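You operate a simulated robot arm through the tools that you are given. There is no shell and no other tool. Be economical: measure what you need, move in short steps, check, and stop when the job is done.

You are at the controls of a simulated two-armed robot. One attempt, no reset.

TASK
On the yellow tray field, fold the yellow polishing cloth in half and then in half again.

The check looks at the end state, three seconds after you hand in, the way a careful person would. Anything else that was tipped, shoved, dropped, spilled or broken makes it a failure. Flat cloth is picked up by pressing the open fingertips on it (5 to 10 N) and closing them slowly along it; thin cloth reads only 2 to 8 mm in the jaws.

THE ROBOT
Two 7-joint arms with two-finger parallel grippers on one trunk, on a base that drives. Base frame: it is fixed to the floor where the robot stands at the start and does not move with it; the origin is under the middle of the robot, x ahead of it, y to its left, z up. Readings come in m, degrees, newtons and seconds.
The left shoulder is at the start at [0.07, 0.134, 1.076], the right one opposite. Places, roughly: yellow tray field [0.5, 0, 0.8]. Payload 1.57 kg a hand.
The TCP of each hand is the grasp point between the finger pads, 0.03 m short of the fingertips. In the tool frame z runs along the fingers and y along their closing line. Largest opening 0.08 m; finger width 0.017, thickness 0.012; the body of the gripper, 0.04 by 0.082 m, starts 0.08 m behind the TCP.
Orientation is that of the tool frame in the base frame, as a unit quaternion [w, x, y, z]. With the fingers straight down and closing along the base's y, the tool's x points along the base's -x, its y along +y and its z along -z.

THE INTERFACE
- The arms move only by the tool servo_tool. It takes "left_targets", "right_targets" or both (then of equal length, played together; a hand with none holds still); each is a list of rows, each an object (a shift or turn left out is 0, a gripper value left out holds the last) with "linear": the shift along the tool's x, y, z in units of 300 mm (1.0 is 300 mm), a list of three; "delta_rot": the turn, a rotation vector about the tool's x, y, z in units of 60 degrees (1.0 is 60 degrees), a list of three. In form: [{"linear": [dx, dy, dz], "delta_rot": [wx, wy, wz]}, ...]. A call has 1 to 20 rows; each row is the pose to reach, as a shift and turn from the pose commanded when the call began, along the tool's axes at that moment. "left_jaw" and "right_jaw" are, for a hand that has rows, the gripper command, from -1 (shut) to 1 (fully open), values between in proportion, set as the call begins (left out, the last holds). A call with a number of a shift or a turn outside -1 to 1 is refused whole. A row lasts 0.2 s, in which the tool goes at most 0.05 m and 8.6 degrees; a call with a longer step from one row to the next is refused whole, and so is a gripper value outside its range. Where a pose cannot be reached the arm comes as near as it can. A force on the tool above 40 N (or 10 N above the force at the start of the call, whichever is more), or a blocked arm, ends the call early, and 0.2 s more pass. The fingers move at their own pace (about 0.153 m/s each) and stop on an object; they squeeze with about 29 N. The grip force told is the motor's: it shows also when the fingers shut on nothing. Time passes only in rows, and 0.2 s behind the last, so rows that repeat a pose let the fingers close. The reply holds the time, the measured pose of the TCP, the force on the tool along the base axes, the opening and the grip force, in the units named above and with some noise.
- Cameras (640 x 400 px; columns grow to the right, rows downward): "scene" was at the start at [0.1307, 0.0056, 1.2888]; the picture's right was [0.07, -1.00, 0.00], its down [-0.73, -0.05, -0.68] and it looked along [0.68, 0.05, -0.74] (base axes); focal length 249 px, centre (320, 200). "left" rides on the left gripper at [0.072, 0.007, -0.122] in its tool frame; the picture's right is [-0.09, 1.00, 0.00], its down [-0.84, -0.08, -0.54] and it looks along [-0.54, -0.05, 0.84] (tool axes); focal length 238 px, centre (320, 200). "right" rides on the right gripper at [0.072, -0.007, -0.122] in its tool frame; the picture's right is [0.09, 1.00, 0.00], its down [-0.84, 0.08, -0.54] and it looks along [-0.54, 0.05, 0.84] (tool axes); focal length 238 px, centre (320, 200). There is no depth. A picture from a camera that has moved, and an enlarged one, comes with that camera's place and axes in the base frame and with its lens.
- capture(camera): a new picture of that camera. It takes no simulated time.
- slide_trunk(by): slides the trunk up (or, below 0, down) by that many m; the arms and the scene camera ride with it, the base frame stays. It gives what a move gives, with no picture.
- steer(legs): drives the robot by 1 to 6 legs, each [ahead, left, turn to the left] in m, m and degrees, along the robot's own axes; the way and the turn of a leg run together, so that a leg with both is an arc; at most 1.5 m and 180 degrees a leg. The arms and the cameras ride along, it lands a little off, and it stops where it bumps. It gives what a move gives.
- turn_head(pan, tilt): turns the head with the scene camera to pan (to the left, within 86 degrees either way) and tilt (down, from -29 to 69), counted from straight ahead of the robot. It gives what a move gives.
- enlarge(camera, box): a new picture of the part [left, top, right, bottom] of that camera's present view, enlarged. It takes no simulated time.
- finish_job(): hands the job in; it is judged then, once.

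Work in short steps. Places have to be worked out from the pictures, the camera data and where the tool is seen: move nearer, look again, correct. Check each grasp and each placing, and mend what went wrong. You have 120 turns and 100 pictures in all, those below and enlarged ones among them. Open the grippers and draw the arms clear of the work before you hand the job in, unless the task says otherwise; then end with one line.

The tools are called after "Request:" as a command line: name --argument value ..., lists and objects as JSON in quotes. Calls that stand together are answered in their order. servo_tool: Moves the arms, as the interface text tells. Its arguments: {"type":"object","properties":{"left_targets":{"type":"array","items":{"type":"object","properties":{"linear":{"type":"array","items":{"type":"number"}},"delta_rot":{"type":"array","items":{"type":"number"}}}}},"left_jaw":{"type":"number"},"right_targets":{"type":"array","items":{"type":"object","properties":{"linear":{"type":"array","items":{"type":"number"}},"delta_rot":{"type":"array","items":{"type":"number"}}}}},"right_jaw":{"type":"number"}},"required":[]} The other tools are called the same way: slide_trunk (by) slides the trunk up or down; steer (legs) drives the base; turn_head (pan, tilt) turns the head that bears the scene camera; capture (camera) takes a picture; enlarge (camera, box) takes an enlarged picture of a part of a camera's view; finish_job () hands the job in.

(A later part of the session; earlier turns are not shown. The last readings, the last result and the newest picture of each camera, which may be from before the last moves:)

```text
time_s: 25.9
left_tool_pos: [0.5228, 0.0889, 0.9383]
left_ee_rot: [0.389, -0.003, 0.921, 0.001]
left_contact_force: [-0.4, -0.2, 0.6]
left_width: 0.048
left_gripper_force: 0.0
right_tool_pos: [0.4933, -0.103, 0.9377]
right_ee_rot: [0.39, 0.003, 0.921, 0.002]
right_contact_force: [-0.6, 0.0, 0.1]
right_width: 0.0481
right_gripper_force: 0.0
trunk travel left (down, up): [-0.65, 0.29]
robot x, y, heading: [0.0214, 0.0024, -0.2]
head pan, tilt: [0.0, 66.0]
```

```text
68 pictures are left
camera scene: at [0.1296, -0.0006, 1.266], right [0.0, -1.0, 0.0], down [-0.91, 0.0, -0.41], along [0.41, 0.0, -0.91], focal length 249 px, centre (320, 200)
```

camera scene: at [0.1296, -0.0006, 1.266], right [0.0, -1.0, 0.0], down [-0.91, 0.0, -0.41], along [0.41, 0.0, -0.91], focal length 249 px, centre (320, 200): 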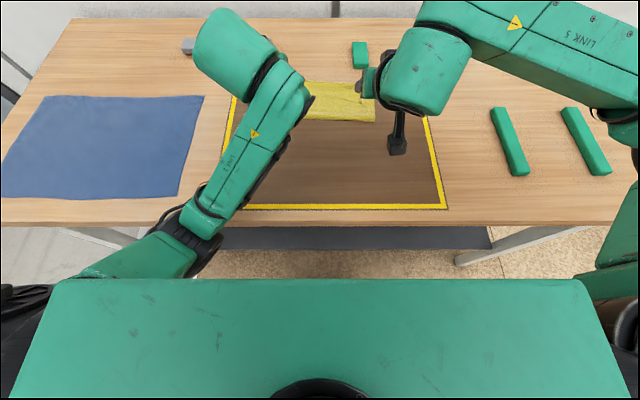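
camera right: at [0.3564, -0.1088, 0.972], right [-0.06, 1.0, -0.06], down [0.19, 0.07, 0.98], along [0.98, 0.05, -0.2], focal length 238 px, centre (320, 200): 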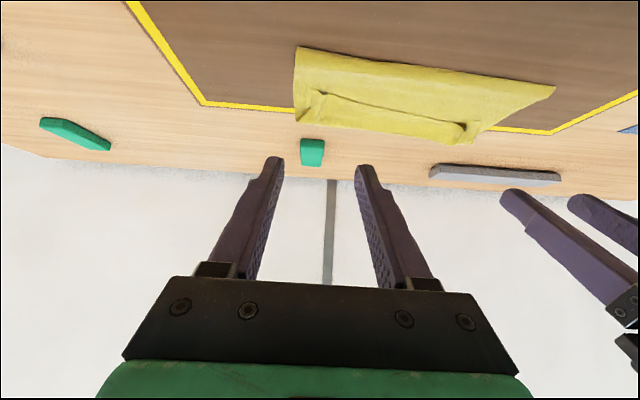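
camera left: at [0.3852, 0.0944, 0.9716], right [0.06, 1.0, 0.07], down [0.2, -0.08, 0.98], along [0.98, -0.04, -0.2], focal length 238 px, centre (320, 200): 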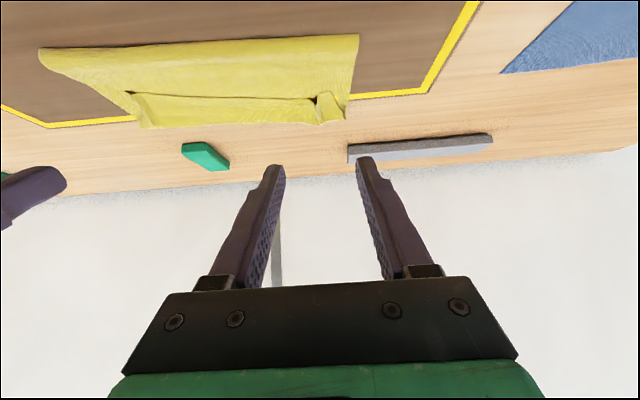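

The edge is released, but the cloth has slid forward over the far yellow line. I'll straighten the wrists and draw the hands aside to see it clearly.

Request:
servo_tool --left_targets '[{"linear": [-0.03, 0.08, -0.03], "delta_rot": [0, 0.12, 0]}, {"linear": [-0.06, 0.16, -0.06], "delta_rot": [0, 0.25, 0]}, {"linear": [-0.1, 0.25, -0.1], "delta_rot": [0, 0.38, 0]}, {"linear": [-0.13, 0.33, -0.13], "delta_rot": [0, 0.5, 0]}, {"linear": [-0.16, 0.42, -0.16], "delta_rot": [0, 0.62, 0]}, {"linear": [-0.19, 0.5, -0.19], "delta_rot": [0, 0.75, 0]}]' --right_targets '[{"linear": [-0.03, -0.08, -0.03], "delta_rot": [0, 0.12, 0]}, {"linear": [-0.06, -0.16, -0.06], "delta_rot": [0, 0.25, 0]}, {"linear": [-0.1, -0.25, -0.1], "delta_rot": [0, 0.38, 0]}, {"linear": [-0.13, -0.33, -0.13], "delta_rot": [0, 0.5, 0]}, {"linear": [-0.16, -0.42, -0.16], "delta_rot": [0, 0.62, 0]}, {"linear": [-0.19, -0.5, -0.19], "delta_rot": [0, 0.75, 0]}]'

Request:
capture --camera "left"

Request:
enlarge --camera "scene" --box '[210, 50, 450, 210]'

```text
time_s: 27.3
left_tool_pos: [0.5211, 0.2384, 1.0185]
left_ee_rot: [0.005, -0.003, 1.0, 0.001]
left_contact_force: [-0.6, -0.4, 0.1]
left_width: 0.0482
left_gripper_force: 0.0
right_tool_pos: [0.4914, -0.2532, 1.0193]
right_ee_rot: [0.007, 0.003, 1.0, 0.004]
right_contact_force: [0.0, 0.0, 0.0]
right_width: 0.048
right_gripper_force: 0.1
trunk travel left (down, up): [-0.65, 0.29]
robot x, y, heading: [0.0212, -0.0024, -0.1]
head pan, tilt: [0.0, 66.0]
```

```text
67 pictures are left
camera left: at [0.4476, 0.2452, 1.1386], right [0.08, 1.0, 0.0], down [0.83, -0.07, 0.55], along [0.55, -0.05, -0.83], focal length 238 px, centre (320, 200)
```

left: 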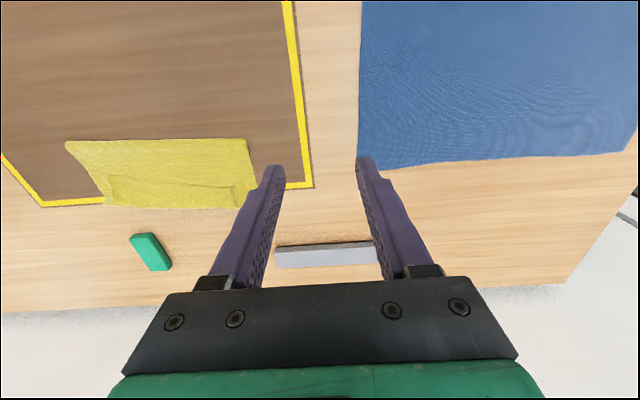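

```text
2.50 times, centred on (330, 130) of scene
camera zoom: at [0.1311, -0.0009, 1.2658], right [0.0, -1.0, 0.0], down [-0.91, 0.0, -0.41], along [0.41, 0.0, -0.91], focal length 623 px, centre (295, 375)
```

zoom: 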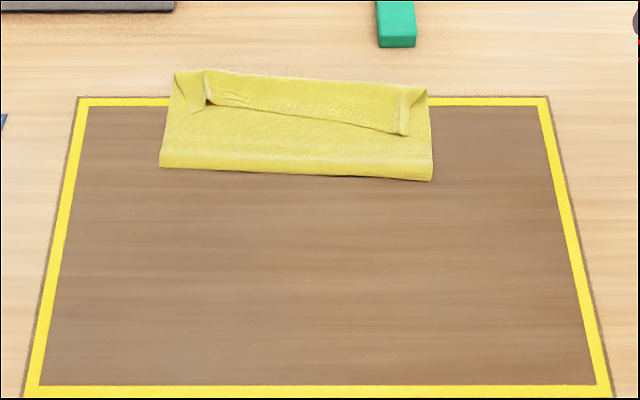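

The flap's hem is curled back on top because the fingers stayed vertical. The pinched hem now points toward me, so I can re-grip it and lift the whole cloth so it hangs. Then I'll lay the lower edge at x≈0.40, run forward to x≈0.52 and bring the held edge back over, which leaves the hem flat and the cloth central. First I'll drive 3 cm closer for reach.

Request:
steer --legs '[[0.03, 0, 0]]'

```text
time_s: 28.1
left_tool_pos: [0.5456, 0.2381, 1.0201]
left_ee_rot: [0.008, -0.003, 1.0, 0.001]
left_contact_force: [0.0, 0.5, 0.1]
left_width: 0.0481
left_gripper_force: 0.1
right_tool_pos: [0.5188, -0.2516, 1.0198]
right_ee_rot: [0.01, 0.003, 1.0, 0.004]
right_contact_force: [-0.1, -0.2, 0.0]
right_width: 0.0481
right_gripper_force: 0.1
trunk travel left (down, up): [-0.65, 0.29]
robot x, y, heading: [0.0459, 0.0019, -0.1]
head pan, tilt: [0.0, 66.0]
```

Moving both hands above the curled hem for a close look.

Request:
servo_tool --left_targets '[{"linear": [-0.055, -0.09, 0.08]}, {"linear": [-0.11, -0.18, 0.165]}, {"linear": [-0.165, -0.27, 0.25]}, {"linear": [-0.22, -0.363, 0.335]}, {"linear": [-0.275, -0.453, 0.42]}, {"linear": [-0.331, -0.544, 0.5]}, {"linear": [-0.331, -0.544, 0.5]}]' --right_targets '[{"linear": [-0.05, 0.09, 0.08]}, {"linear": [-0.1, 0.18, 0.165]}, {"linear": [-0.15, 0.27, 0.25]}, {"linear": [-0.2, 0.36, 0.335]}, {"linear": [-0.25, 0.45, 0.42]}, {"linear": [-0.304, 0.539, 0.5]}, {"linear": [-0.304, 0.539, 0.5]}]'

Request:
enlarge --camera "left" --box '[160, 50, 480, 250]'

Request:
enlarge --camera "right" --box '[160, 50, 480, 250]'

```text
time_s: 29.7
left_tool_pos: [0.6501, 0.0763, 0.8701]
left_ee_rot: [0.007, -0.003, 1.0, 0.0]
left_contact_force: [0.2, 0.1, -0.9]
left_width: 0.048
left_gripper_force: 0.1
right_tool_pos: [0.6152, -0.089, 0.8719]
right_ee_rot: [0.008, 0.003, 1.0, 0.003]
right_contact_force: [-0.5, 0.4, 0.3]
right_width: 0.0481
right_gripper_force: 0.1
trunk travel left (down, up): [-0.65, 0.29]
robot x, y, heading: [0.0545, 0.0014, -0.2]
head pan, tilt: [0.0, 66.0]
```

```text
2.00 times, centred on (320, 150) of left
camera zoom: at [0.5772, 0.0825, 0.9906], right [0.09, 1.0, 0.0], down [0.83, -0.07, 0.55], along [0.55, -0.05, -0.83], focal length 477 px, centre (320, 300)
```

zoom: 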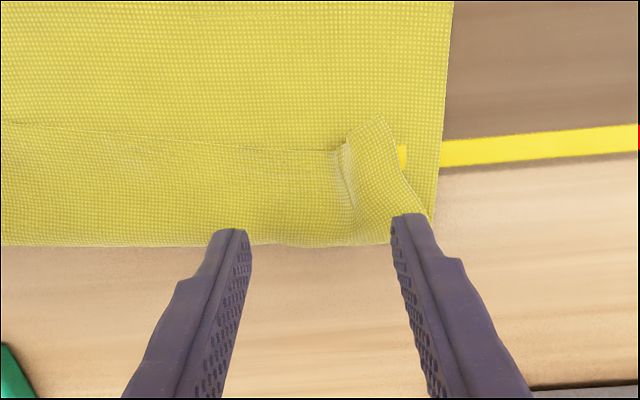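

```text
2.00 times, centred on (320, 150) of right
camera zoom: at [0.5413, -0.0972, 0.9924], right [-0.09, 1.0, 0.0], down [0.83, 0.07, 0.56], along [0.55, 0.05, -0.83], focal length 477 px, centre (320, 300)
```

zoom: 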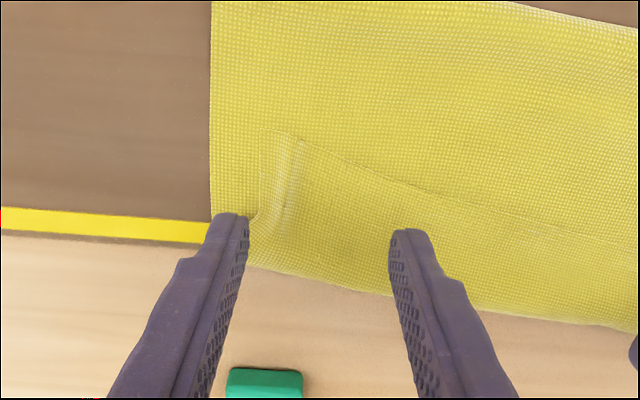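

Each hem still has its old pinch ridge, left at (0.646, 0.088) and right at (0.609, -0.103). I'll centre the jaws over these and lower to just above the cloth.

Request:
servo_tool --left_targets '[{"linear": [0.017, 0.04, 0.0]}, {"linear": [0.017, 0.04, 0.05]}, {"linear": [0.017, 0.04, 0.1]}, {"linear": [0.017, 0.04, 0.1]}]' --right_targets '[{"linear": [0.024, -0.047, 0.0]}, {"linear": [0.024, -0.047, 0.05]}, {"linear": [0.024, -0.047, 0.106]}, {"linear": [0.024, -0.047, 0.106]}]' --left_jaw -0.1 --right_jaw -0.1

Request:
enlarge --camera "left" --box '[160, 50, 480, 250]'

Request:
enlarge --camera "right" --box '[160, 50, 480, 250]'

```text
time_s: 30.7
left_tool_pos: [0.6459, 0.0889, 0.8402]
left_ee_rot: [0.006, -0.002, 1.0, 0.001]
left_contact_force: [0.2, 0.2, 0.3]
left_width: 0.036
left_gripper_force: 0.0
right_tool_pos: [0.6086, -0.1035, 0.8385]
right_ee_rot: [0.009, 0.003, 1.0, 0.004]
right_contact_force: [-0.1, 0.4, 0.4]
right_width: 0.0358
right_gripper_force: 0.0
trunk travel left (down, up): [-0.65, 0.29]
robot x, y, heading: [0.0471, -0.0009, 0.1]
head pan, tilt: [0.0, 66.0]
```

```text
2.00 times, centred on (320, 150) of left
camera zoom: at [0.5733, 0.0946, 0.9605], right [0.09, 1.0, 0.0], down [0.83, -0.07, 0.55], along [0.55, -0.05, -0.83], focal length 477 px, centre (320, 300)
```

zoom: 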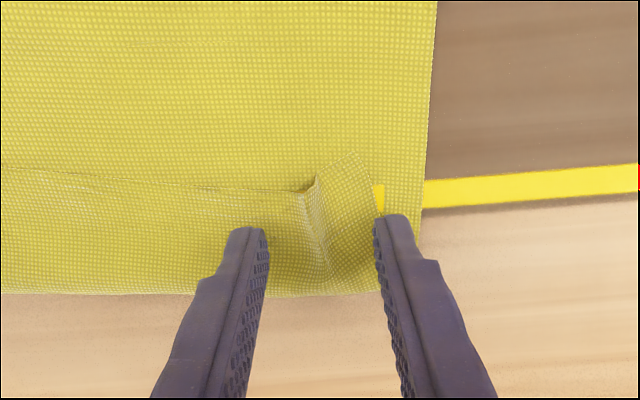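

```text
2.00 times, centred on (320, 150) of right
camera zoom: at [0.536, -0.1113, 0.9606], right [-0.09, 1.0, 0.01], down [0.83, 0.07, 0.56], along [0.55, 0.05, -0.83], focal length 477 px, centre (320, 300)
```

zoom: 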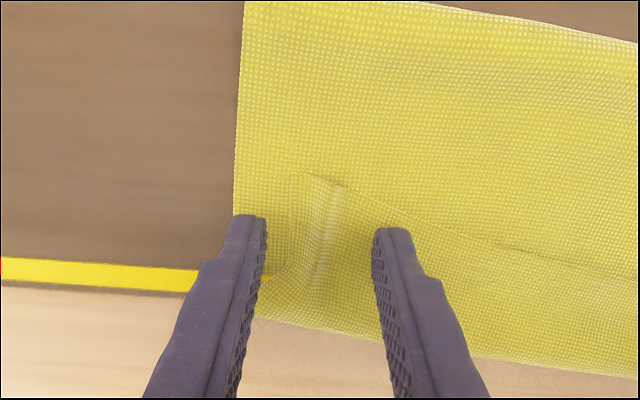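

The ridges are centred between the fingers. Lowering to light contact, then closing partway.

Request:
servo_tool --left_targets '[{"linear": [0, 0, 0.012]}, {"linear": [0, 0, 0.019]}, {"linear": [0, 0, 0.019]}, {"linear": [0, 0, 0.019]}]' --right_targets '[{"linear": [0, 0, 0.01]}, {"linear": [0, 0, 0.017]}, {"linear": [0, 0, 0.017]}, {"linear": [0, 0, 0.017]}]'

Request:
servo_tool --left_targets '[{"linear": [0, 0, 0]}, {"linear": [0, 0, 0]}]' --right_targets '[{"linear": [0, 0, 0]}, {"linear": [0, 0, 0]}]' --left_jaw -0.45 --right_jaw -0.45

Request:
enlarge --camera "left" --box '[160, 50, 480, 250]'

Request:
enlarge --camera "right" --box '[160, 50, 480, 250]'

```text
time_s: 31.7
left_tool_pos: [0.6462, 0.0865, 0.8347]
left_ee_rot: [0.006, -0.003, 1.0, -0.001]
left_contact_force: [-0.3, 0.8, 0.4]
left_width: 0.0359
left_gripper_force: 0.1
right_tool_pos: [0.6101, -0.1033, 0.8349]
right_ee_rot: [0.007, 0.003, 1.0, 0.004]
right_contact_force: [-0.2, -0.5, -0.2]
right_width: 0.0362
right_gripper_force: 0.0
trunk travel left (down, up): [-0.65, 0.29]
robot x, y, heading: [0.0468, -0.0002, -0.0]
head pan, tilt: [0.0, 66.0]
```

```text
time_s: 32.3
left_tool_pos: [0.6475, 0.0883, 0.8342]
left_ee_rot: [0.006, -0.002, 1.0, 0.0]
left_contact_force: [-0.1, 0.9, 1.0]
left_width: 0.0219
left_gripper_force: 0.0
right_tool_pos: [0.6099, -0.1018, 0.8338]
right_ee_rot: [0.008, 0.002, 1.0, 0.003]
right_contact_force: [-0.2, -0.5, 0.5]
right_width: 0.0219
right_gripper_force: 0.1
trunk travel left (down, up): [-0.65, 0.29]
robot x, y, heading: [0.0458, 0.001, 0.0]
head pan, tilt: [0.0, 66.0]
```

```text
2.00 times, centred on (320, 150) of left
camera zoom: at [0.5737, 0.0943, 0.9545], right [0.09, 1.0, 0.0], down [0.83, -0.07, 0.55], along [0.55, -0.05, -0.83], focal length 477 px, centre (320, 300)
```

zoom: 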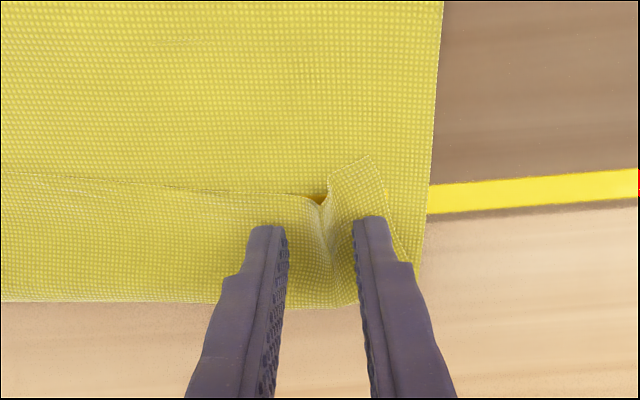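

```text
2.00 times, centred on (320, 150) of right
camera zoom: at [0.5365, -0.1112, 0.9552], right [-0.09, 1.0, 0.01], down [0.83, 0.07, 0.56], along [0.55, 0.05, -0.83], focal length 477 px, centre (320, 300)
```

zoom: 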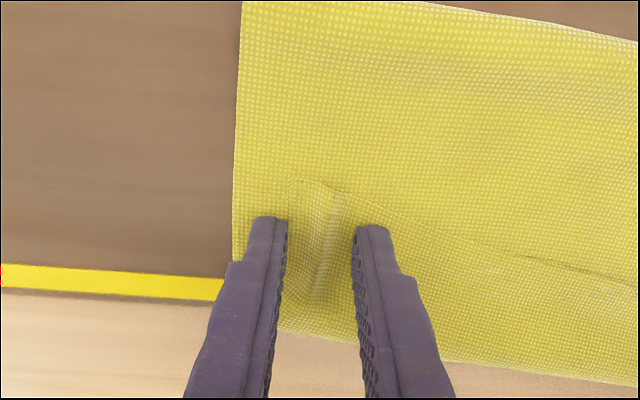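

The left ridge is gathering nicely. I'll close fully on the left and press slightly more on the right while closing in steps.

Request:
servo_tool --left_targets '[{"linear": [0, 0, 0]}, {"linear": [0, 0, 0]}, {"linear": [0, 0, 0]}]' --right_targets '[{"linear": [0, 0, 0.003]}, {"linear": [0, 0, 0.003]}, {"linear": [0, 0, 0.003]}]' --left_jaw -0.7 --right_jaw -0.65

Request:
servo_tool --left_targets '[{"linear": [0, 0, 0]}, {"linear": [0, 0, 0]}, {"linear": [0, 0, 0]}]' --right_targets '[{"linear": [0, 0, 0]}, {"linear": [0, 0, 0]}, {"linear": [0, 0, 0]}]' --left_jaw -1 --right_jaw -0.8

Request:
enlarge --camera "right" --box '[160, 50, 480, 250]'

Request:
enlarge --camera "left" --box '[160, 50, 480, 250]'

```text
time_s: 33.1
left_tool_pos: [0.6461, 0.0878, 0.8349]
left_ee_rot: [0.006, -0.003, 1.0, 0.0]
left_contact_force: [-0.4, -0.4, -0.1]
left_width: 0.0121
left_gripper_force: 0.0
right_tool_pos: [0.6091, -0.1047, 0.8342]
right_ee_rot: [0.007, 0.002, 1.0, 0.002]
right_contact_force: [0.2, -0.6, 0.3]
right_width: 0.014
right_gripper_force: 0.0
trunk travel left (down, up): [-0.65, 0.29]
robot x, y, heading: [0.05, -0.0037, -0.2]
head pan, tilt: [0.0, 66.0]
```

```text
time_s: 33.9
left_tool_pos: [0.6455, 0.0865, 0.8355]
left_ee_rot: [0.006, -0.003, 1.0, 0.0]
left_contact_force: [-0.6, -3.1, 0.4]
left_width: 0.002
left_gripper_force: 23.3
right_tool_pos: [0.6101, -0.104, 0.834]
right_ee_rot: [0.009, 0.002, 1.0, 0.003]
right_contact_force: [0.1, 1.7, 1.7]
right_width: 0.0095
right_gripper_force: 1.5
trunk travel left (down, up): [-0.65, 0.29]
robot x, y, heading: [0.0513, 0.0014, 0.1]
head pan, tilt: [0.0, 66.0]
```

```text
2.00 times, centred on (320, 150) of right
camera zoom: at [0.5362, -0.1112, 0.9544], right [-0.09, 1.0, 0.01], down [0.83, 0.07, 0.56], along [0.55, 0.05, -0.83], focal length 477 px, centre (320, 300)
```

zoom: 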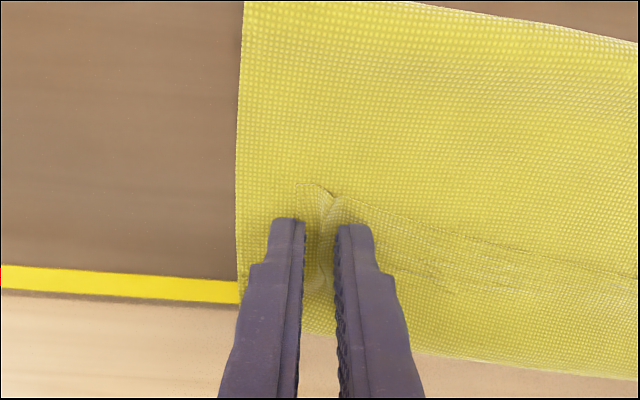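

```text
2.00 times, centred on (320, 150) of left
camera zoom: at [0.5735, 0.0941, 0.9548], right [0.09, 1.0, 0.0], down [0.83, -0.07, 0.55], along [0.55, -0.05, -0.83], focal length 477 px, centre (320, 300)
```

zoom: 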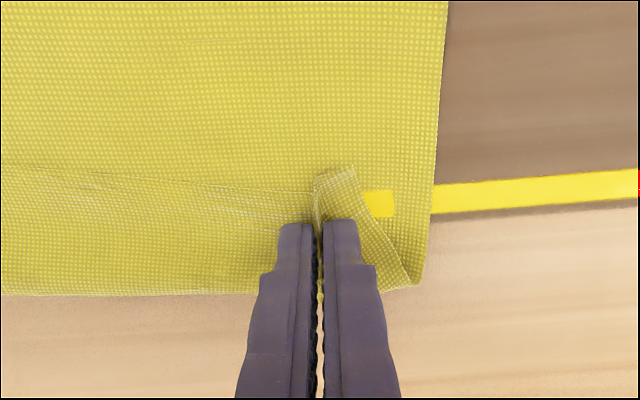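

Left has grabbed the hem. Closing the right fully, then lifting both a few centimetres to verify.

Request:
servo_tool --right_targets '[{"linear": [0, 0, 0.001]}, {"linear": [0, 0, 0.001]}, {"linear": [0, 0, 0.001]}, {"linear": [0, 0, 0.001]}]' --right_jaw -1

Request:
servo_tool --left_targets '[{"linear": [0.01, -0.005, -0.05]}, {"linear": [0.02, -0.01, -0.1]}, {"linear": [0.04, -0.01, -0.16]}, {"linear": [0.06, -0.01, -0.2]}, {"linear": [0.06, -0.01, -0.2]}]' --right_targets '[{"linear": [0.01, 0.005, -0.05]}, {"linear": [0.02, 0.01, -0.1]}, {"linear": [0.04, 0.01, -0.16]}, {"linear": [0.06, 0.01, -0.2]}, {"linear": [0.06, 0.01, -0.2]}]'

Request:
capture --camera "left"

Request:
capture --camera "right"

```text
time_s: 34.9
left_tool_pos: [0.6477, 0.0871, 0.8342]
left_ee_rot: [0.006, -0.003, 1.0, 0.0]
left_contact_force: [0.9, -0.5, 2.3]
left_width: 0.002
left_gripper_force: 23.2
right_tool_pos: [0.6101, -0.1042, 0.833]
right_ee_rot: [0.008, 0.004, 1.0, 0.004]
right_contact_force: [0.3, 0.5, 0.7]
right_width: 0.0
right_gripper_force: 20.7
trunk travel left (down, up): [-0.65, 0.29]
robot x, y, heading: [0.0465, -0.0031, -0.1]
head pan, tilt: [0.0, 66.0]
```

```text
time_s: 36.1
left_tool_pos: [0.6284, 0.0838, 0.894]
left_ee_rot: [0.006, -0.002, 1.0, 0.001]
left_contact_force: [0.1, 0.5, -0.2]
left_width: 0.0021
left_gripper_force: 23.9
right_tool_pos: [0.5909, -0.1015, 0.8937]
right_ee_rot: [0.008, 0.003, 1.0, 0.004]
right_contact_force: [0.8, -0.5, 0.2]
right_width: 0.0
right_gripper_force: 21.0
trunk travel left (down, up): [-0.65, 0.29]
robot x, y, heading: [0.0466, 0.0039, -0.1]
head pan, tilt: [0.0, 66.0]
```

```text
57 pictures are left
camera left: at [0.5559, 0.0911, 1.0141], right [0.09, 1.0, 0.0], down [0.83, -0.07, 0.55], along [0.55, -0.05, -0.83], focal length 238 px, centre (320, 200)
```

left: 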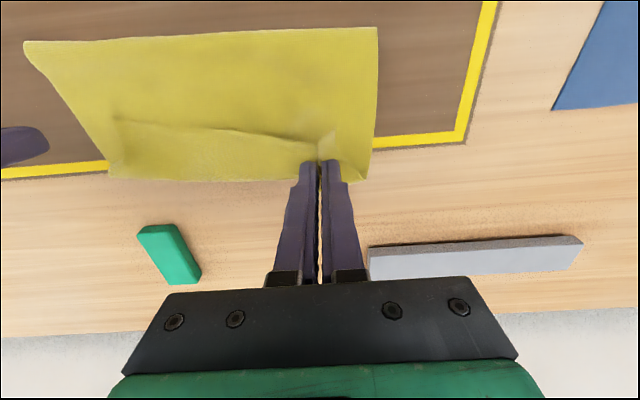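

```text
56 pictures are left
camera right: at [0.5173, -0.1083, 1.014], right [-0.09, 1.0, 0.01], down [0.83, 0.07, 0.56], along [0.55, 0.05, -0.83], focal length 238 px, centre (320, 200)
```

right: 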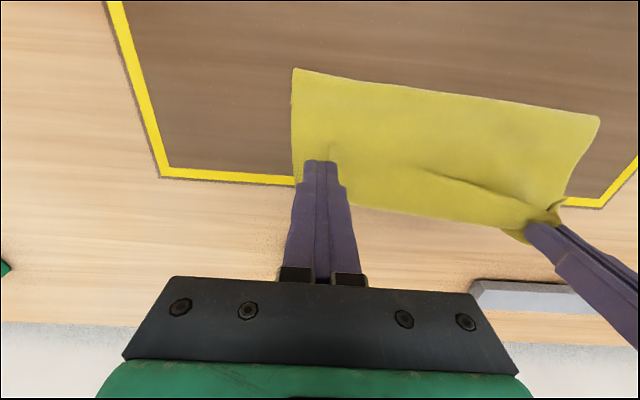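

Left holds; right slipped empty. I'll lower the left back down and open the right for a new pinch with firmer pressure.

Request:
servo_tool --left_targets '[{"linear": [-0.02, 0, 0.05]}, {"linear": [-0.03, 0.005, 0.1]}, {"linear": [-0.04, 0.005, 0.15]}, {"linear": [-0.05, 0.01, 0.19]}, {"linear": [-0.05, 0.01, 0.19]}]' --right_targets '[{"linear": [-0.02, 0.0, 0]}, {"linear": [-0.03, 0.0, 0.0]}, {"linear": [-0.04, 0.0, 0.03]}, {"linear": [-0.05, 0.0, 0.08]}, {"linear": [-0.05, 0.0, 0.12]}]' --right_jaw -0.1

Request:
enlarge --camera "right" --box '[160, 50, 480, 250]'

```text
time_s: 37.3
left_tool_pos: [0.6437, 0.0878, 0.8366]
left_ee_rot: [0.006, -0.003, 1.0, -0.001]
left_contact_force: [-0.9, 0.9, -0.5]
left_width: 0.0021
left_gripper_force: 23.1
right_tool_pos: [0.606, -0.1007, 0.8571]
right_ee_rot: [0.007, 0.004, 1.0, 0.003]
right_contact_force: [0.2, 0.2, 0.7]
right_width: 0.0361
right_gripper_force: 0.1
trunk travel left (down, up): [-0.65, 0.29]
robot x, y, heading: [0.0505, -0.0004, 0.0]
head pan, tilt: [0.0, 66.0]
```

```text
2.00 times, centred on (320, 150) of right
camera zoom: at [0.5332, -0.1085, 0.9776], right [-0.09, 1.0, 0.01], down [0.83, 0.07, 0.56], along [0.55, 0.05, -0.83], focal length 477 px, centre (320, 300)
```

zoom: 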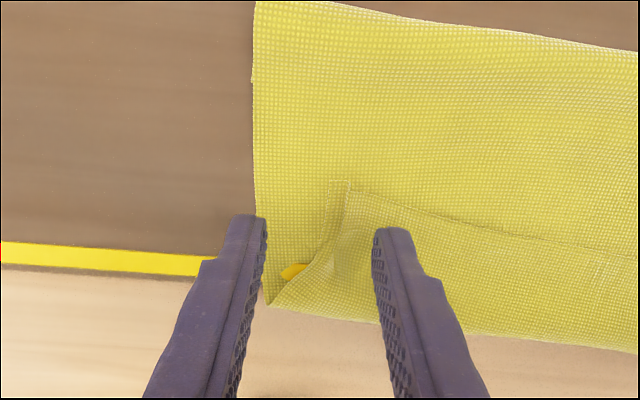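

The right hem lies further inboard, with its corner near (0.598, -0.093). I'll move the right hand to (0.620, -0.074) so both fingers land on the hem, then press.

Request:
servo_tool --right_targets '[{"linear": [-0.025, 0.045, 0]}, {"linear": [-0.047, 0.089, 0.02]}, {"linear": [-0.047, 0.089, 0.06]}, {"linear": [-0.047, 0.089, 0.077]}, {"linear": [-0.047, 0.089, 0.083]}, {"linear": [-0.047, 0.089, 0.083]}]' --right_jaw -0.25

Request:
enlarge --camera "right" --box '[160, 50, 480, 250]'

```text
time_s: 38.7
left_tool_pos: [0.6439, 0.0879, 0.8375]
left_ee_rot: [0.006, -0.003, 1.0, 0.001]
left_contact_force: [0.0, 0.5, 0.2]
left_width: 0.0018
left_gripper_force: 23.7
right_tool_pos: [0.6219, -0.0741, 0.8321]
right_ee_rot: [0.008, 0.003, 1.0, 0.003]
right_contact_force: [-0.1, -0.6, 0.2]
right_width: 0.0299
right_gripper_force: 0.2
trunk travel left (down, up): [-0.65, 0.29]
robot x, y, heading: [0.0488, 0.0007, 0.0]
head pan, tilt: [0.0, 66.0]
```

```text
2.00 times, centred on (320, 150) of right
camera zoom: at [0.5474, -0.0814, 0.9535], right [-0.09, 1.0, 0.01], down [0.83, 0.07, 0.56], along [0.55, 0.05, -0.83], focal length 477 px, centre (320, 300)
```

zoom: 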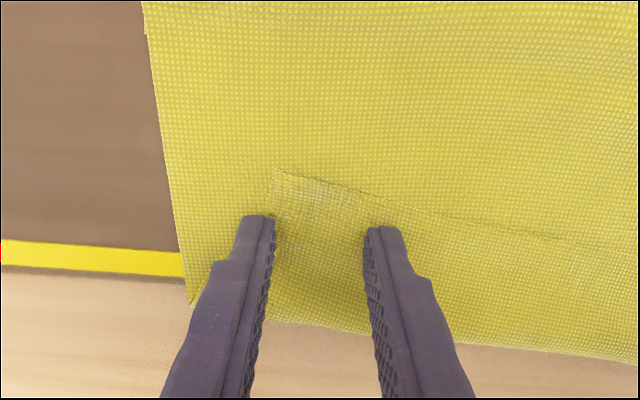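

The outer finger is right at the hem corner. I'll raise slightly, shift 9 mm inboard, and press firmly.

Request:
servo_tool --right_targets '[{"linear": [0, 0, -0.015]}, {"linear": [-0.01, 0.03, -0.015]}, {"linear": [-0.01, 0.03, 0]}, {"linear": [-0.01, 0.03, 0.005]}, {"linear": [-0.01, 0.03, 0.005]}]'

Request:
servo_tool --right_targets '[{"linear": [0, 0, 0.002]}, {"linear": [0, 0, 0.002]}, {"linear": [0, 0, 0.002]}]'

```text
time_s: 39.9
left_tool_pos: [0.6421, 0.0875, 0.8385]
left_ee_rot: [0.007, -0.003, 1.0, 0.001]
left_contact_force: [0.6, 0.1, -0.2]
left_width: 0.0023
left_gripper_force: 23.7
right_tool_pos: [0.6231, -0.0661, 0.8316]
right_ee_rot: [0.01, 0.002, 1.0, 0.004]
right_contact_force: [2.1, -0.8, 8.3]
right_width: 0.0302
right_gripper_force: 0.0
trunk travel left (down, up): [-0.65, 0.29]
robot x, y, heading: [0.0488, 0.0002, -0.2]
head pan, tilt: [0.0, 66.0]
```

```text
time_s: 40.7
left_tool_pos: [0.6424, 0.0882, 0.8392]
left_ee_rot: [0.006, -0.003, 1.0, 0.0]
left_contact_force: [-0.5, -0.2, 0.0]
left_width: 0.002
left_gripper_force: 23.8
right_tool_pos: [0.6233, -0.0652, 0.8326]
right_ee_rot: [0.01, 0.002, 1.0, 0.003]
right_contact_force: [3.7, -0.7, 16.1]
right_width: 0.0302
right_gripper_force: 0.1
trunk travel left (down, up): [-0.65, 0.29]
robot x, y, heading: [0.0524, 0.0005, -0.0]
head pan, tilt: [0.0, 66.0]
```

Pressing at 16 N is a bit much, so I'll back off to about 10 N and begin closing.

Request:
servo_tool --right_targets '[{"linear": [0, 0, -0.002]}, {"linear": [0, 0, -0.002]}, {"linear": [0, 0, -0.002]}]' --right_jaw -0.4

Request:
servo_tool --right_targets '[{"linear": [0, 0, 0]}, {"linear": [0, 0, 0]}, {"linear": [0, 0, 0]}]' --right_jaw -0.55

Request:
enlarge --camera "right" --box '[160, 50, 480, 250]'

```text
time_s: 41.5
left_tool_pos: [0.6425, 0.0888, 0.8391]
left_ee_rot: [0.008, -0.002, 1.0, 0.0]
left_contact_force: [0.6, 0.0, 0.4]
left_width: 0.0019
left_gripper_force: 23.7
right_tool_pos: [0.6221, -0.0659, 0.8324]
right_ee_rot: [0.009, 0.003, 1.0, 0.003]
right_contact_force: [0.6, 0.6, 13.5]
right_width: 0.0236
right_gripper_force: 0.0
trunk travel left (down, up): [-0.65, 0.29]
robot x, y, heading: [0.05, 0.0026, 0.1]
head pan, tilt: [0.0, 66.0]
```

```text
time_s: 42.3
left_tool_pos: [0.6429, 0.0886, 0.8388]
left_ee_rot: [0.007, -0.002, 1.0, 0.0]
left_contact_force: [0.3, -0.3, 0.5]
left_width: 0.002
left_gripper_force: 23.9
right_tool_pos: [0.6221, -0.0653, 0.8312]
right_ee_rot: [0.01, 0.003, 1.0, 0.004]
right_contact_force: [-0.8, 0.0, 12.0]
right_width: 0.0177
right_gripper_force: 0.0
trunk travel left (down, up): [-0.65, 0.29]
robot x, y, heading: [0.0501, -0.002, -0.0]
head pan, tilt: [0.0, 66.0]
```

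```text
2.00 times, centred on (320, 150) of right
camera zoom: at [0.549, -0.0724, 0.9526], right [-0.09, 1.0, 0.0], down [0.83, 0.07, 0.56], along [0.55, 0.05, -0.83], focal length 477 px, centre (320, 300)
```

zoom: 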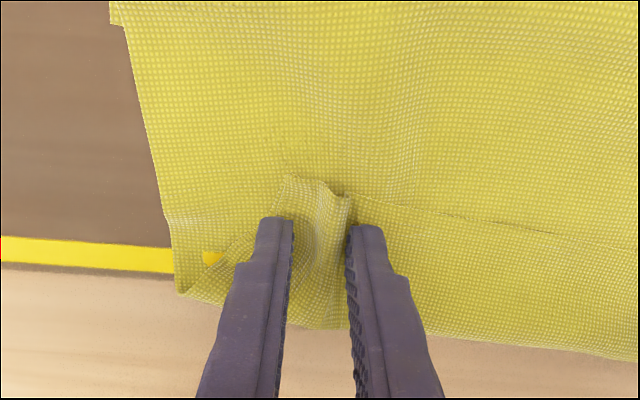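

The hem ridge is forming. I'll ease the pressure and finish closing so that only the top layer is caught.

Request:
servo_tool --right_targets '[{"linear": [0, 0, -0.002]}, {"linear": [0, 0, -0.002]}, {"linear": [0, 0, -0.002]}]' --right_jaw -0.75

Request:
servo_tool --right_targets '[{"linear": [0, 0, -0.002]}, {"linear": [0, 0, -0.002]}, {"linear": [0, 0, -0.002]}, {"linear": [0, 0, -0.002]}]' --right_jaw -1

Request:
enlarge --camera "right" --box '[160, 50, 480, 250]'

```text
time_s: 43.1
left_tool_pos: [0.6425, 0.0875, 0.8387]
left_ee_rot: [0.007, -0.003, 1.0, 0.0]
left_contact_force: [0.5, -0.2, 0.1]
left_width: 0.0018
left_gripper_force: 23.4
right_tool_pos: [0.6216, -0.066, 0.8324]
right_ee_rot: [0.009, 0.002, 1.0, 0.004]
right_contact_force: [0.2, -0.7, 8.2]
right_width: 0.0102
right_gripper_force: 0.4
trunk travel left (down, up): [-0.65, 0.29]
robot x, y, heading: [0.0504, 0.0004, -0.3]
head pan, tilt: [0.0, 66.0]
```

```text
time_s: 44.1
left_tool_pos: [0.6432, 0.087, 0.8374]
left_ee_rot: [0.007, -0.003, 1.0, 0.0]
left_contact_force: [-0.5, -0.7, -0.2]
left_width: 0.002
left_gripper_force: 23.7
right_tool_pos: [0.6239, -0.0658, 0.8316]
right_ee_rot: [0.008, 0.002, 1.0, 0.003]
right_contact_force: [-0.8, 1.4, 1.9]
right_width: 0.0021
right_gripper_force: 24.0
trunk travel left (down, up): [-0.65, 0.29]
robot x, y, heading: [0.0502, -0.0013, 0.0]
head pan, tilt: [0.0, 66.0]
```

```text
2.00 times, centred on (320, 150) of right
camera zoom: at [0.55, -0.0729, 0.9531], right [-0.09, 1.0, 0.01], down [0.83, 0.07, 0.56], along [0.55, 0.05, -0.83], focal length 477 px, centre (320, 300)
```

zoom: 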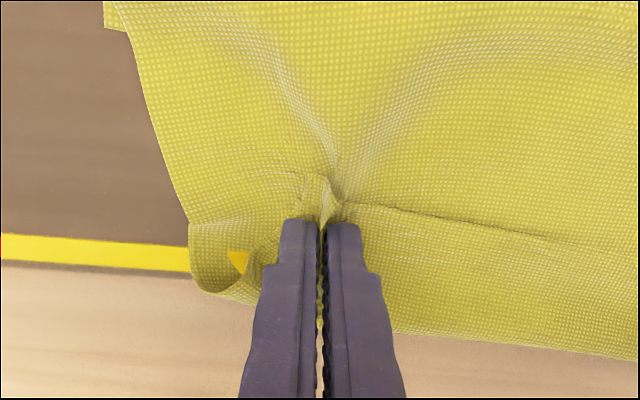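

Both pinches now read 2 mm, i.e. the hem only. Lifting both while drawing back, then checking.

Request:
servo_tool --left_targets '[{"linear": [0.01, 0, -0.06]}, {"linear": [0.03, 0, -0.12]}, {"linear": [0.06, 0, -0.18]}, {"linear": [0.1, 0, -0.24]}, {"linear": [0.14, 0, -0.3]}, {"linear": [0.18, 0, -0.36]}, {"linear": [0.22, 0, -0.42]}, {"linear": [0.25, 0, -0.48]}, {"linear": [0.25, 0, -0.48]}, {"linear": [0.25, 0, -0.48]}]' --right_targets '[{"linear": [0.01, 0, -0.06]}, {"linear": [0.03, 0, -0.12]}, {"linear": [0.06, 0, -0.18]}, {"linear": [0.1, 0, -0.24]}, {"linear": [0.14, 0, -0.3]}, {"linear": [0.18, 0, -0.36]}, {"linear": [0.22, 0, -0.42]}, {"linear": [0.25, 0, -0.48]}, {"linear": [0.25, 0, -0.48]}, {"linear": [0.25, 0, -0.48]}]'

Request:
capture --camera "scene"

Request:
capture --camera "right"

```text
time_s: 46.3
left_tool_pos: [0.5658, 0.0873, 0.9807]
left_ee_rot: [0.006, -0.003, 1.0, 0.0]
left_contact_force: [-1.1, -0.7, 0.6]
left_width: 0.0018
left_gripper_force: 23.4
right_tool_pos: [0.5478, -0.0656, 0.9751]
right_ee_rot: [0.008, 0.004, 1.0, 0.004]
right_contact_force: [0.4, 1.6, 0.0]
right_width: 0.0023
right_gripper_force: 23.5
trunk travel left (down, up): [-0.65, 0.29]
robot x, y, heading: [0.0503, 0.0003, -0.1]
head pan, tilt: [0.0, 66.0]
```

```text
51 pictures are left
camera scene: at [0.16, -0.0005, 1.266], right [0.0, -1.0, 0.0], down [-0.91, 0.0, -0.41], along [0.41, 0.0, -0.91], focal length 249 px, centre (320, 200)
```

scene: 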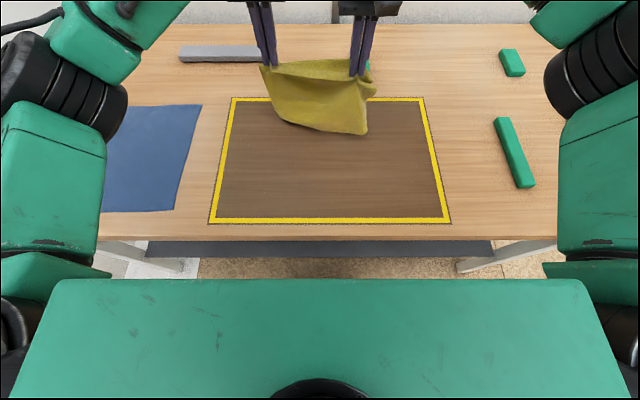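

```text
50 pictures are left
camera right: at [0.4736, -0.0736, 1.0957], right [-0.09, 1.0, 0.01], down [0.83, 0.07, 0.56], along [0.55, 0.05, -0.83], focal length 238 px, centre (320, 200)
```

right: 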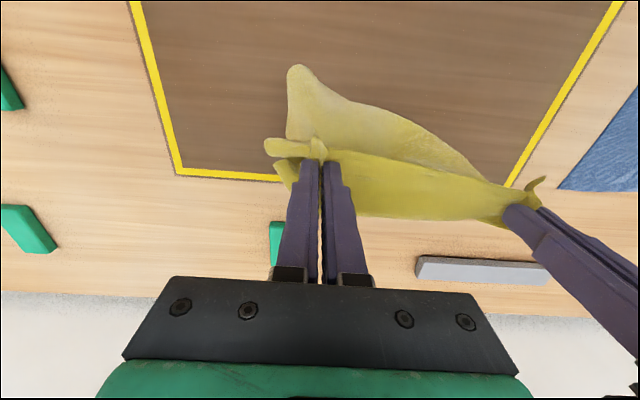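

The cloth is coming up. I'll keep lifting to z≈1.09 so it hangs free, and bring it back toward x≈0.45.

Request:
servo_tool --left_targets '[{"linear": [0.05, 0, -0.06]}, {"linear": [0.1, 0, -0.12]}, {"linear": [0.15, 0, -0.18]}, {"linear": [0.2, 0, -0.24]}, {"linear": [0.25, 0, -0.3]}, {"linear": [0.3, 0, -0.36]}, {"linear": [0.36, 0, -0.4]}, {"linear": [0.36, 0, -0.4]}, {"linear": [0.36, 0, -0.4]}]' --right_targets '[{"linear": [0.05, 0, -0.06]}, {"linear": [0.1, 0, -0.12]}, {"linear": [0.15, 0, -0.18]}, {"linear": [0.2, -0.01, -0.24]}, {"linear": [0.25, -0.02, -0.3]}, {"linear": [0.3, -0.02, -0.36]}, {"linear": [0.36, -0.02, -0.4]}, {"linear": [0.36, -0.02, -0.4]}, {"linear": [0.36, -0.02, -0.4]}]'

Request:
capture --camera "scene"

Request:
capture --camera "right"

Request:
capture --camera "left"

```text
time_s: 48.3
left_tool_pos: [0.457, 0.0862, 1.0999]
left_ee_rot: [0.007, -0.003, 1.0, 0.0]
left_contact_force: [-1.4, -7.8, -0.6]
left_width: 0.0022
left_gripper_force: 24.0
right_tool_pos: [0.4358, -0.0723, 1.0933]
right_ee_rot: [0.009, 0.002, 1.0, 0.004]
right_contact_force: [0.5, 8.1, 0.2]
right_width: 0.0023
right_gripper_force: 23.6
trunk travel left (down, up): [-0.65, 0.29]
robot x, y, heading: [0.0496, -0.0008, -0.2]
head pan, tilt: [0.0, 66.0]
```

```text
49 pictures are left
camera scene: at [0.1599, -0.0004, 1.266], right [0.0, -1.0, 0.0], down [-0.91, 0.0, -0.41], along [0.41, 0.0, -0.91], focal length 249 px, centre (320, 200)
```

scene: 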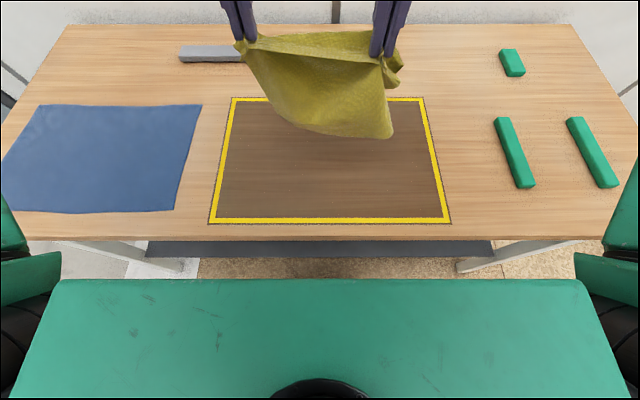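

```text
48 pictures are left
camera right: at [0.3626, -0.0793, 1.2136], right [-0.09, 1.0, 0.01], down [0.83, 0.07, 0.56], along [0.55, 0.05, -0.83], focal length 238 px, centre (320, 200)
```

right: 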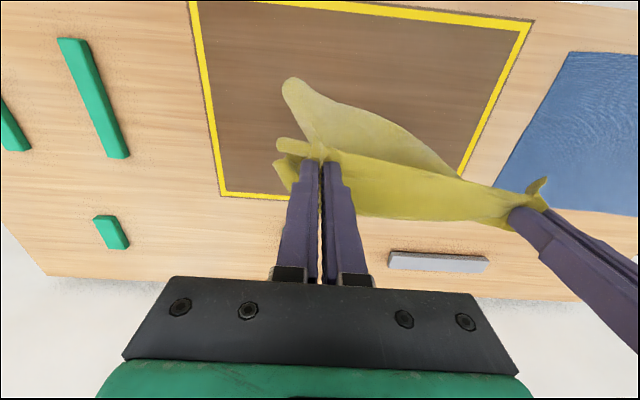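

```text
47 pictures are left
camera left: at [0.3842, 0.0934, 1.2192], right [0.09, 1.0, 0.0], down [0.83, -0.07, 0.55], along [0.55, -0.05, -0.83], focal length 238 px, centre (320, 200)
```

left: 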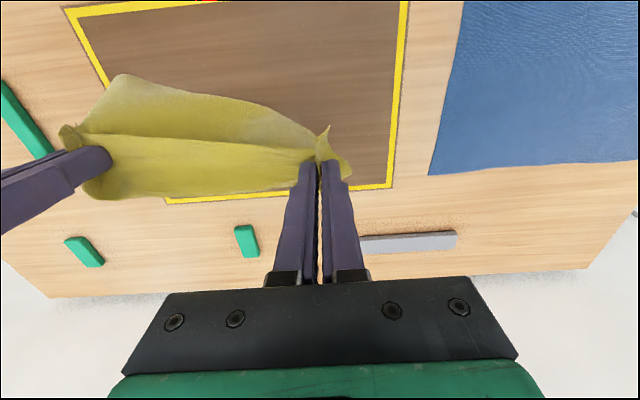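

The cloth hangs as if one hand had caught two layers. Zooming in to understand the shape.

Request:
enlarge --camera "scene" --box '[220, 0, 420, 150]'

Request:
enlarge --camera "right" --box '[240, 60, 560, 260]'

Request:
enlarge --camera "left" --box '[40, 50, 360, 250]'

```text
2.67 times, centred on (320, 75) of scene
camera zoom: at [0.1599, -0.0004, 1.266], right [0.0, -1.0, 0.0], down [-0.91, 0.0, -0.41], along [0.41, 0.0, -0.91], focal length 665 px, centre (320, 533)
```

zoom: 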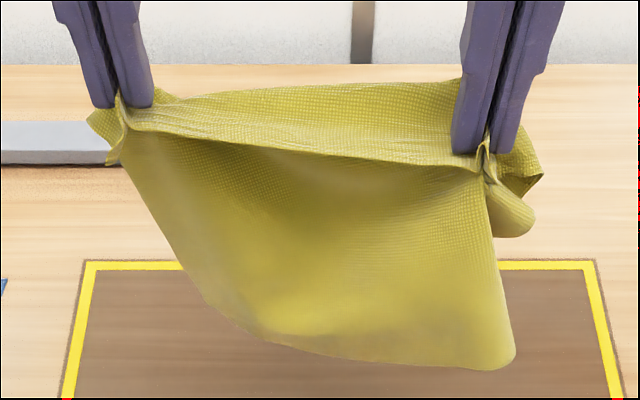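

```text
2.00 times, centred on (400, 160) of right
camera zoom: at [0.3626, -0.0793, 1.2136], right [-0.09, 1.0, 0.01], down [0.83, 0.07, 0.56], along [0.55, 0.05, -0.83], focal length 477 px, centre (160, 280)
```

zoom: 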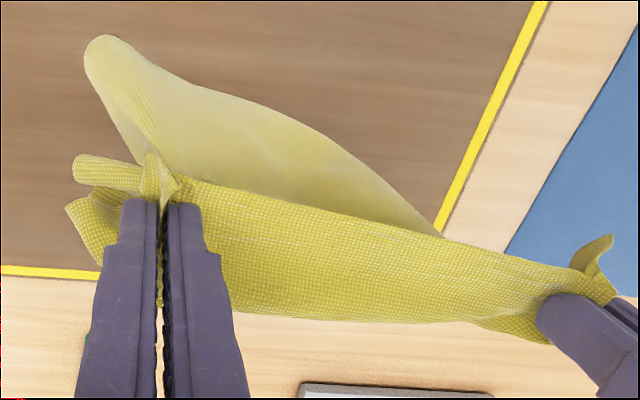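

```text
2.00 times, centred on (200, 150) of left
camera zoom: at [0.3842, 0.0934, 1.2192], right [0.09, 1.0, 0.0], down [0.83, -0.07, 0.55], along [0.55, -0.05, -0.83], focal length 477 px, centre (560, 300)
```

zoom: 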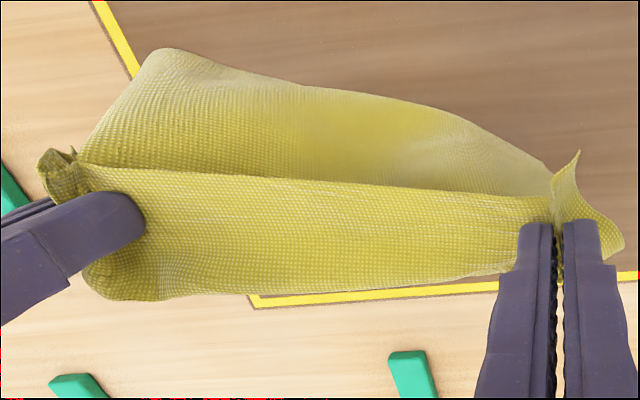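

It's unclear which layers are held, so I'll lay it down in a controlled way. The hanging part touches down at x≈0.55, then the hands come back toward me while lowering, so the cloth spreads out flat toward +x.

Request:
servo_tool --left_targets '[{"linear": [-0.08, -0.01, 0.09]}, {"linear": [-0.16, -0.01, 0.18]}, {"linear": [-0.24, -0.01, 0.27]}, {"linear": [-0.31, -0.01, 0.35]}, {"linear": [-0.31, -0.01, 0.35]}, {"linear": [-0.31, -0.01, 0.35]}, {"linear": [-0.26, -0.01, 0.41]}, {"linear": [-0.2, -0.01, 0.48]}, {"linear": [-0.13, -0.01, 0.55]}, {"linear": [-0.06, -0.01, 0.62]}, {"linear": [0.01, -0.01, 0.69]}, {"linear": [0.08, -0.01, 0.76]}, {"linear": [0.14, -0.01, 0.82]}, {"linear": [0.17, -0.01, 0.85]}, {"linear": [0.17, -0.01, 0.86]}, {"linear": [0.17, -0.01, 0.86]}]' --right_targets '[{"linear": [-0.08, 0.01, 0.09]}, {"linear": [-0.16, 0.01, 0.18]}, {"linear": [-0.24, 0.01, 0.27]}, {"linear": [-0.31, 0.01, 0.34]}, {"linear": [-0.31, 0.01, 0.34]}, {"linear": [-0.31, 0.01, 0.34]}, {"linear": [-0.26, 0.01, 0.4]}, {"linear": [-0.2, 0.01, 0.47]}, {"linear": [-0.13, 0.01, 0.54]}, {"linear": [-0.06, 0.01, 0.61]}, {"linear": [0.01, 0.01, 0.68]}, {"linear": [0.07, 0.01, 0.75]}, {"linear": [0.11, 0.01, 0.8]}, {"linear": [0.14, 0.01, 0.835]}, {"linear": [0.14, 0.01, 0.845]}, {"linear": [0.14, 0.01, 0.845]}]'

Request:
capture --camera "scene"

Request:
capture --camera "right"

Request:
capture --camera "left"

```text
time_s: 51.7
left_tool_pos: [0.4088, 0.0831, 0.8414]
left_ee_rot: [0.006, -0.003, 1.0, 0.0]
left_contact_force: [-0.2, 0.0, 0.6]
left_width: 0.002
left_gripper_force: 23.6
right_tool_pos: [0.3986, -0.0673, 0.8399]
right_ee_rot: [0.008, 0.004, 1.0, 0.003]
right_contact_force: [-1.2, -0.2, 0.6]
right_width: 0.002
right_gripper_force: 24.0
trunk travel left (down, up): [-0.65, 0.29]
robot x, y, heading: [0.0466, 0.0005, -0.2]
head pan, tilt: [0.0, 66.0]
```

```text
43 pictures are left
camera scene: at [0.1599, -0.0004, 1.266], right [0.0, -1.0, 0.0], down [-0.91, 0.0, -0.41], along [0.41, 0.0, -0.91], focal length 249 px, centre (320, 200)
```

scene: 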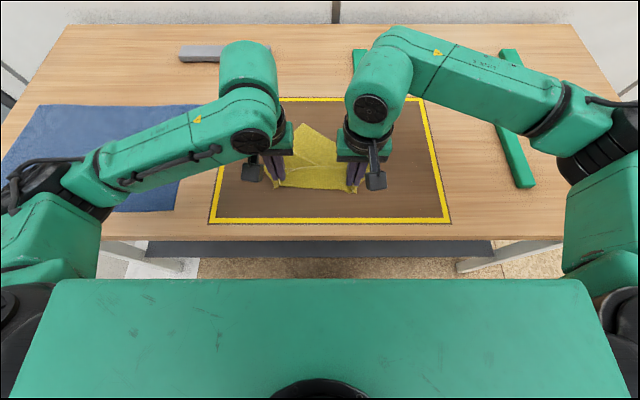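

```text
42 pictures are left
camera right: at [0.325, -0.0746, 0.9598], right [-0.09, 1.0, 0.01], down [0.83, 0.07, 0.56], along [0.55, 0.05, -0.83], focal length 238 px, centre (320, 200)
```

right: 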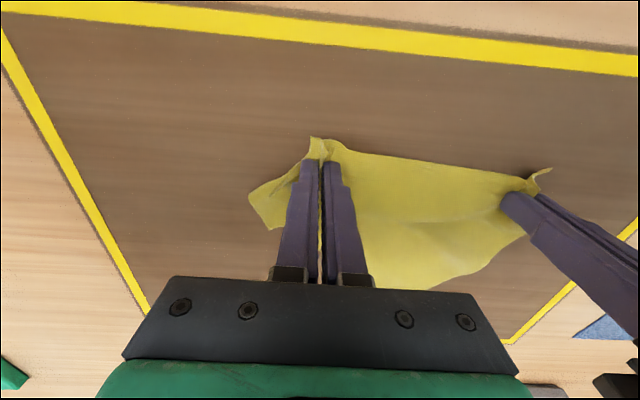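

```text
41 pictures are left
camera left: at [0.3372, 0.0898, 0.9608], right [0.09, 1.0, 0.0], down [0.83, -0.07, 0.55], along [0.55, -0.05, -0.83], focal length 238 px, centre (320, 200)
```

left: 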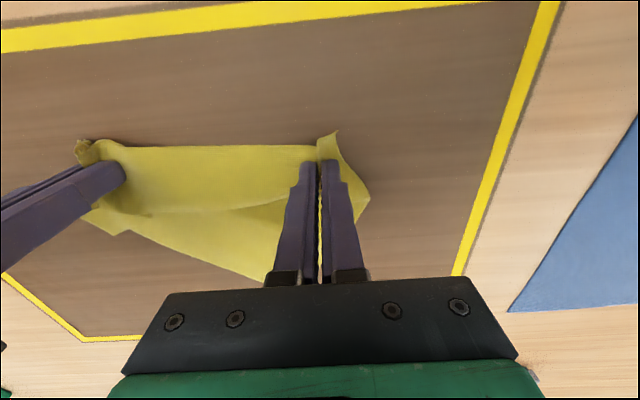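

The edge E1 is now down near x≈0.39, with a crossed layer behind it. I'll lower a few mm, release, and pull the hands up and apart to see the whole cloth.

Request:
servo_tool --left_targets '[{"linear": [0, 0, 0.015]}, {"linear": [0, 0, 0.015]}]' --right_targets '[{"linear": [0, 0, 0.015]}, {"linear": [0, 0, 0.015]}]'

Request:
servo_tool --left_targets '[{"linear": [0, 0, 0]}, {"linear": [0, 0, 0]}, {"linear": [0, 0, -0.1]}, {"linear": [0, 0.02, -0.22]}, {"linear": [-0.05, 0.16, -0.3]}, {"linear": [-0.1, 0.3, -0.35]}, {"linear": [-0.15, 0.4, -0.4]}]' --right_targets '[{"linear": [0, 0, 0]}, {"linear": [0, 0, 0]}, {"linear": [0, 0, -0.1]}, {"linear": [0, -0.02, -0.22]}, {"linear": [-0.05, -0.16, -0.3]}, {"linear": [-0.1, -0.3, -0.35]}, {"linear": [-0.15, -0.4, -0.4]}]' --left_jaw -0.2 --right_jaw -0.2

Request:
enlarge --camera "scene" --box '[200, 80, 460, 240]'

```text
time_s: 52.3
left_tool_pos: [0.4102, 0.0844, 0.8363]
left_ee_rot: [0.006, -0.002, 1.0, 0.0]
left_contact_force: [0.0, -0.7, -0.3]
left_width: 0.0018
left_gripper_force: 23.3
right_tool_pos: [0.3986, -0.0665, 0.835]
right_ee_rot: [0.008, 0.003, 1.0, 0.003]
right_contact_force: [0.5, 0.3, 2.4]
right_width: 0.0023
right_gripper_force: 23.8
trunk travel left (down, up): [-0.65, 0.29]
robot x, y, heading: [0.05, 0.0024, -0.1]
head pan, tilt: [0.0, 66.0]
```

```text
refused: row 5 steps farther than a row can; nothing moved
```

```text
2.46 times, centred on (330, 160) of scene
camera zoom: at [0.1598, -0.0005, 1.266], right [0.0, -1.0, 0.0], down [-0.91, 0.0, -0.41], along [0.41, 0.0, -0.91], focal length 614 px, centre (295, 298)
```

zoom: 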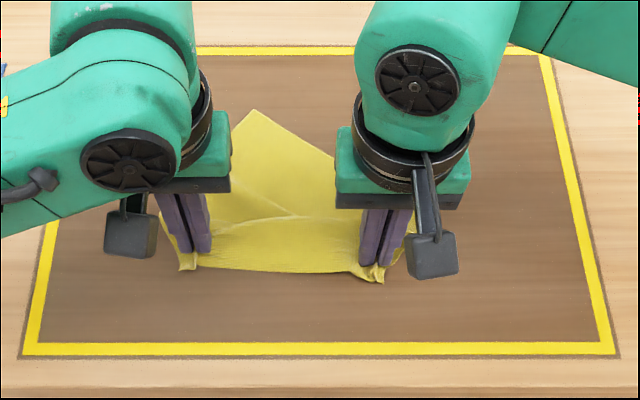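

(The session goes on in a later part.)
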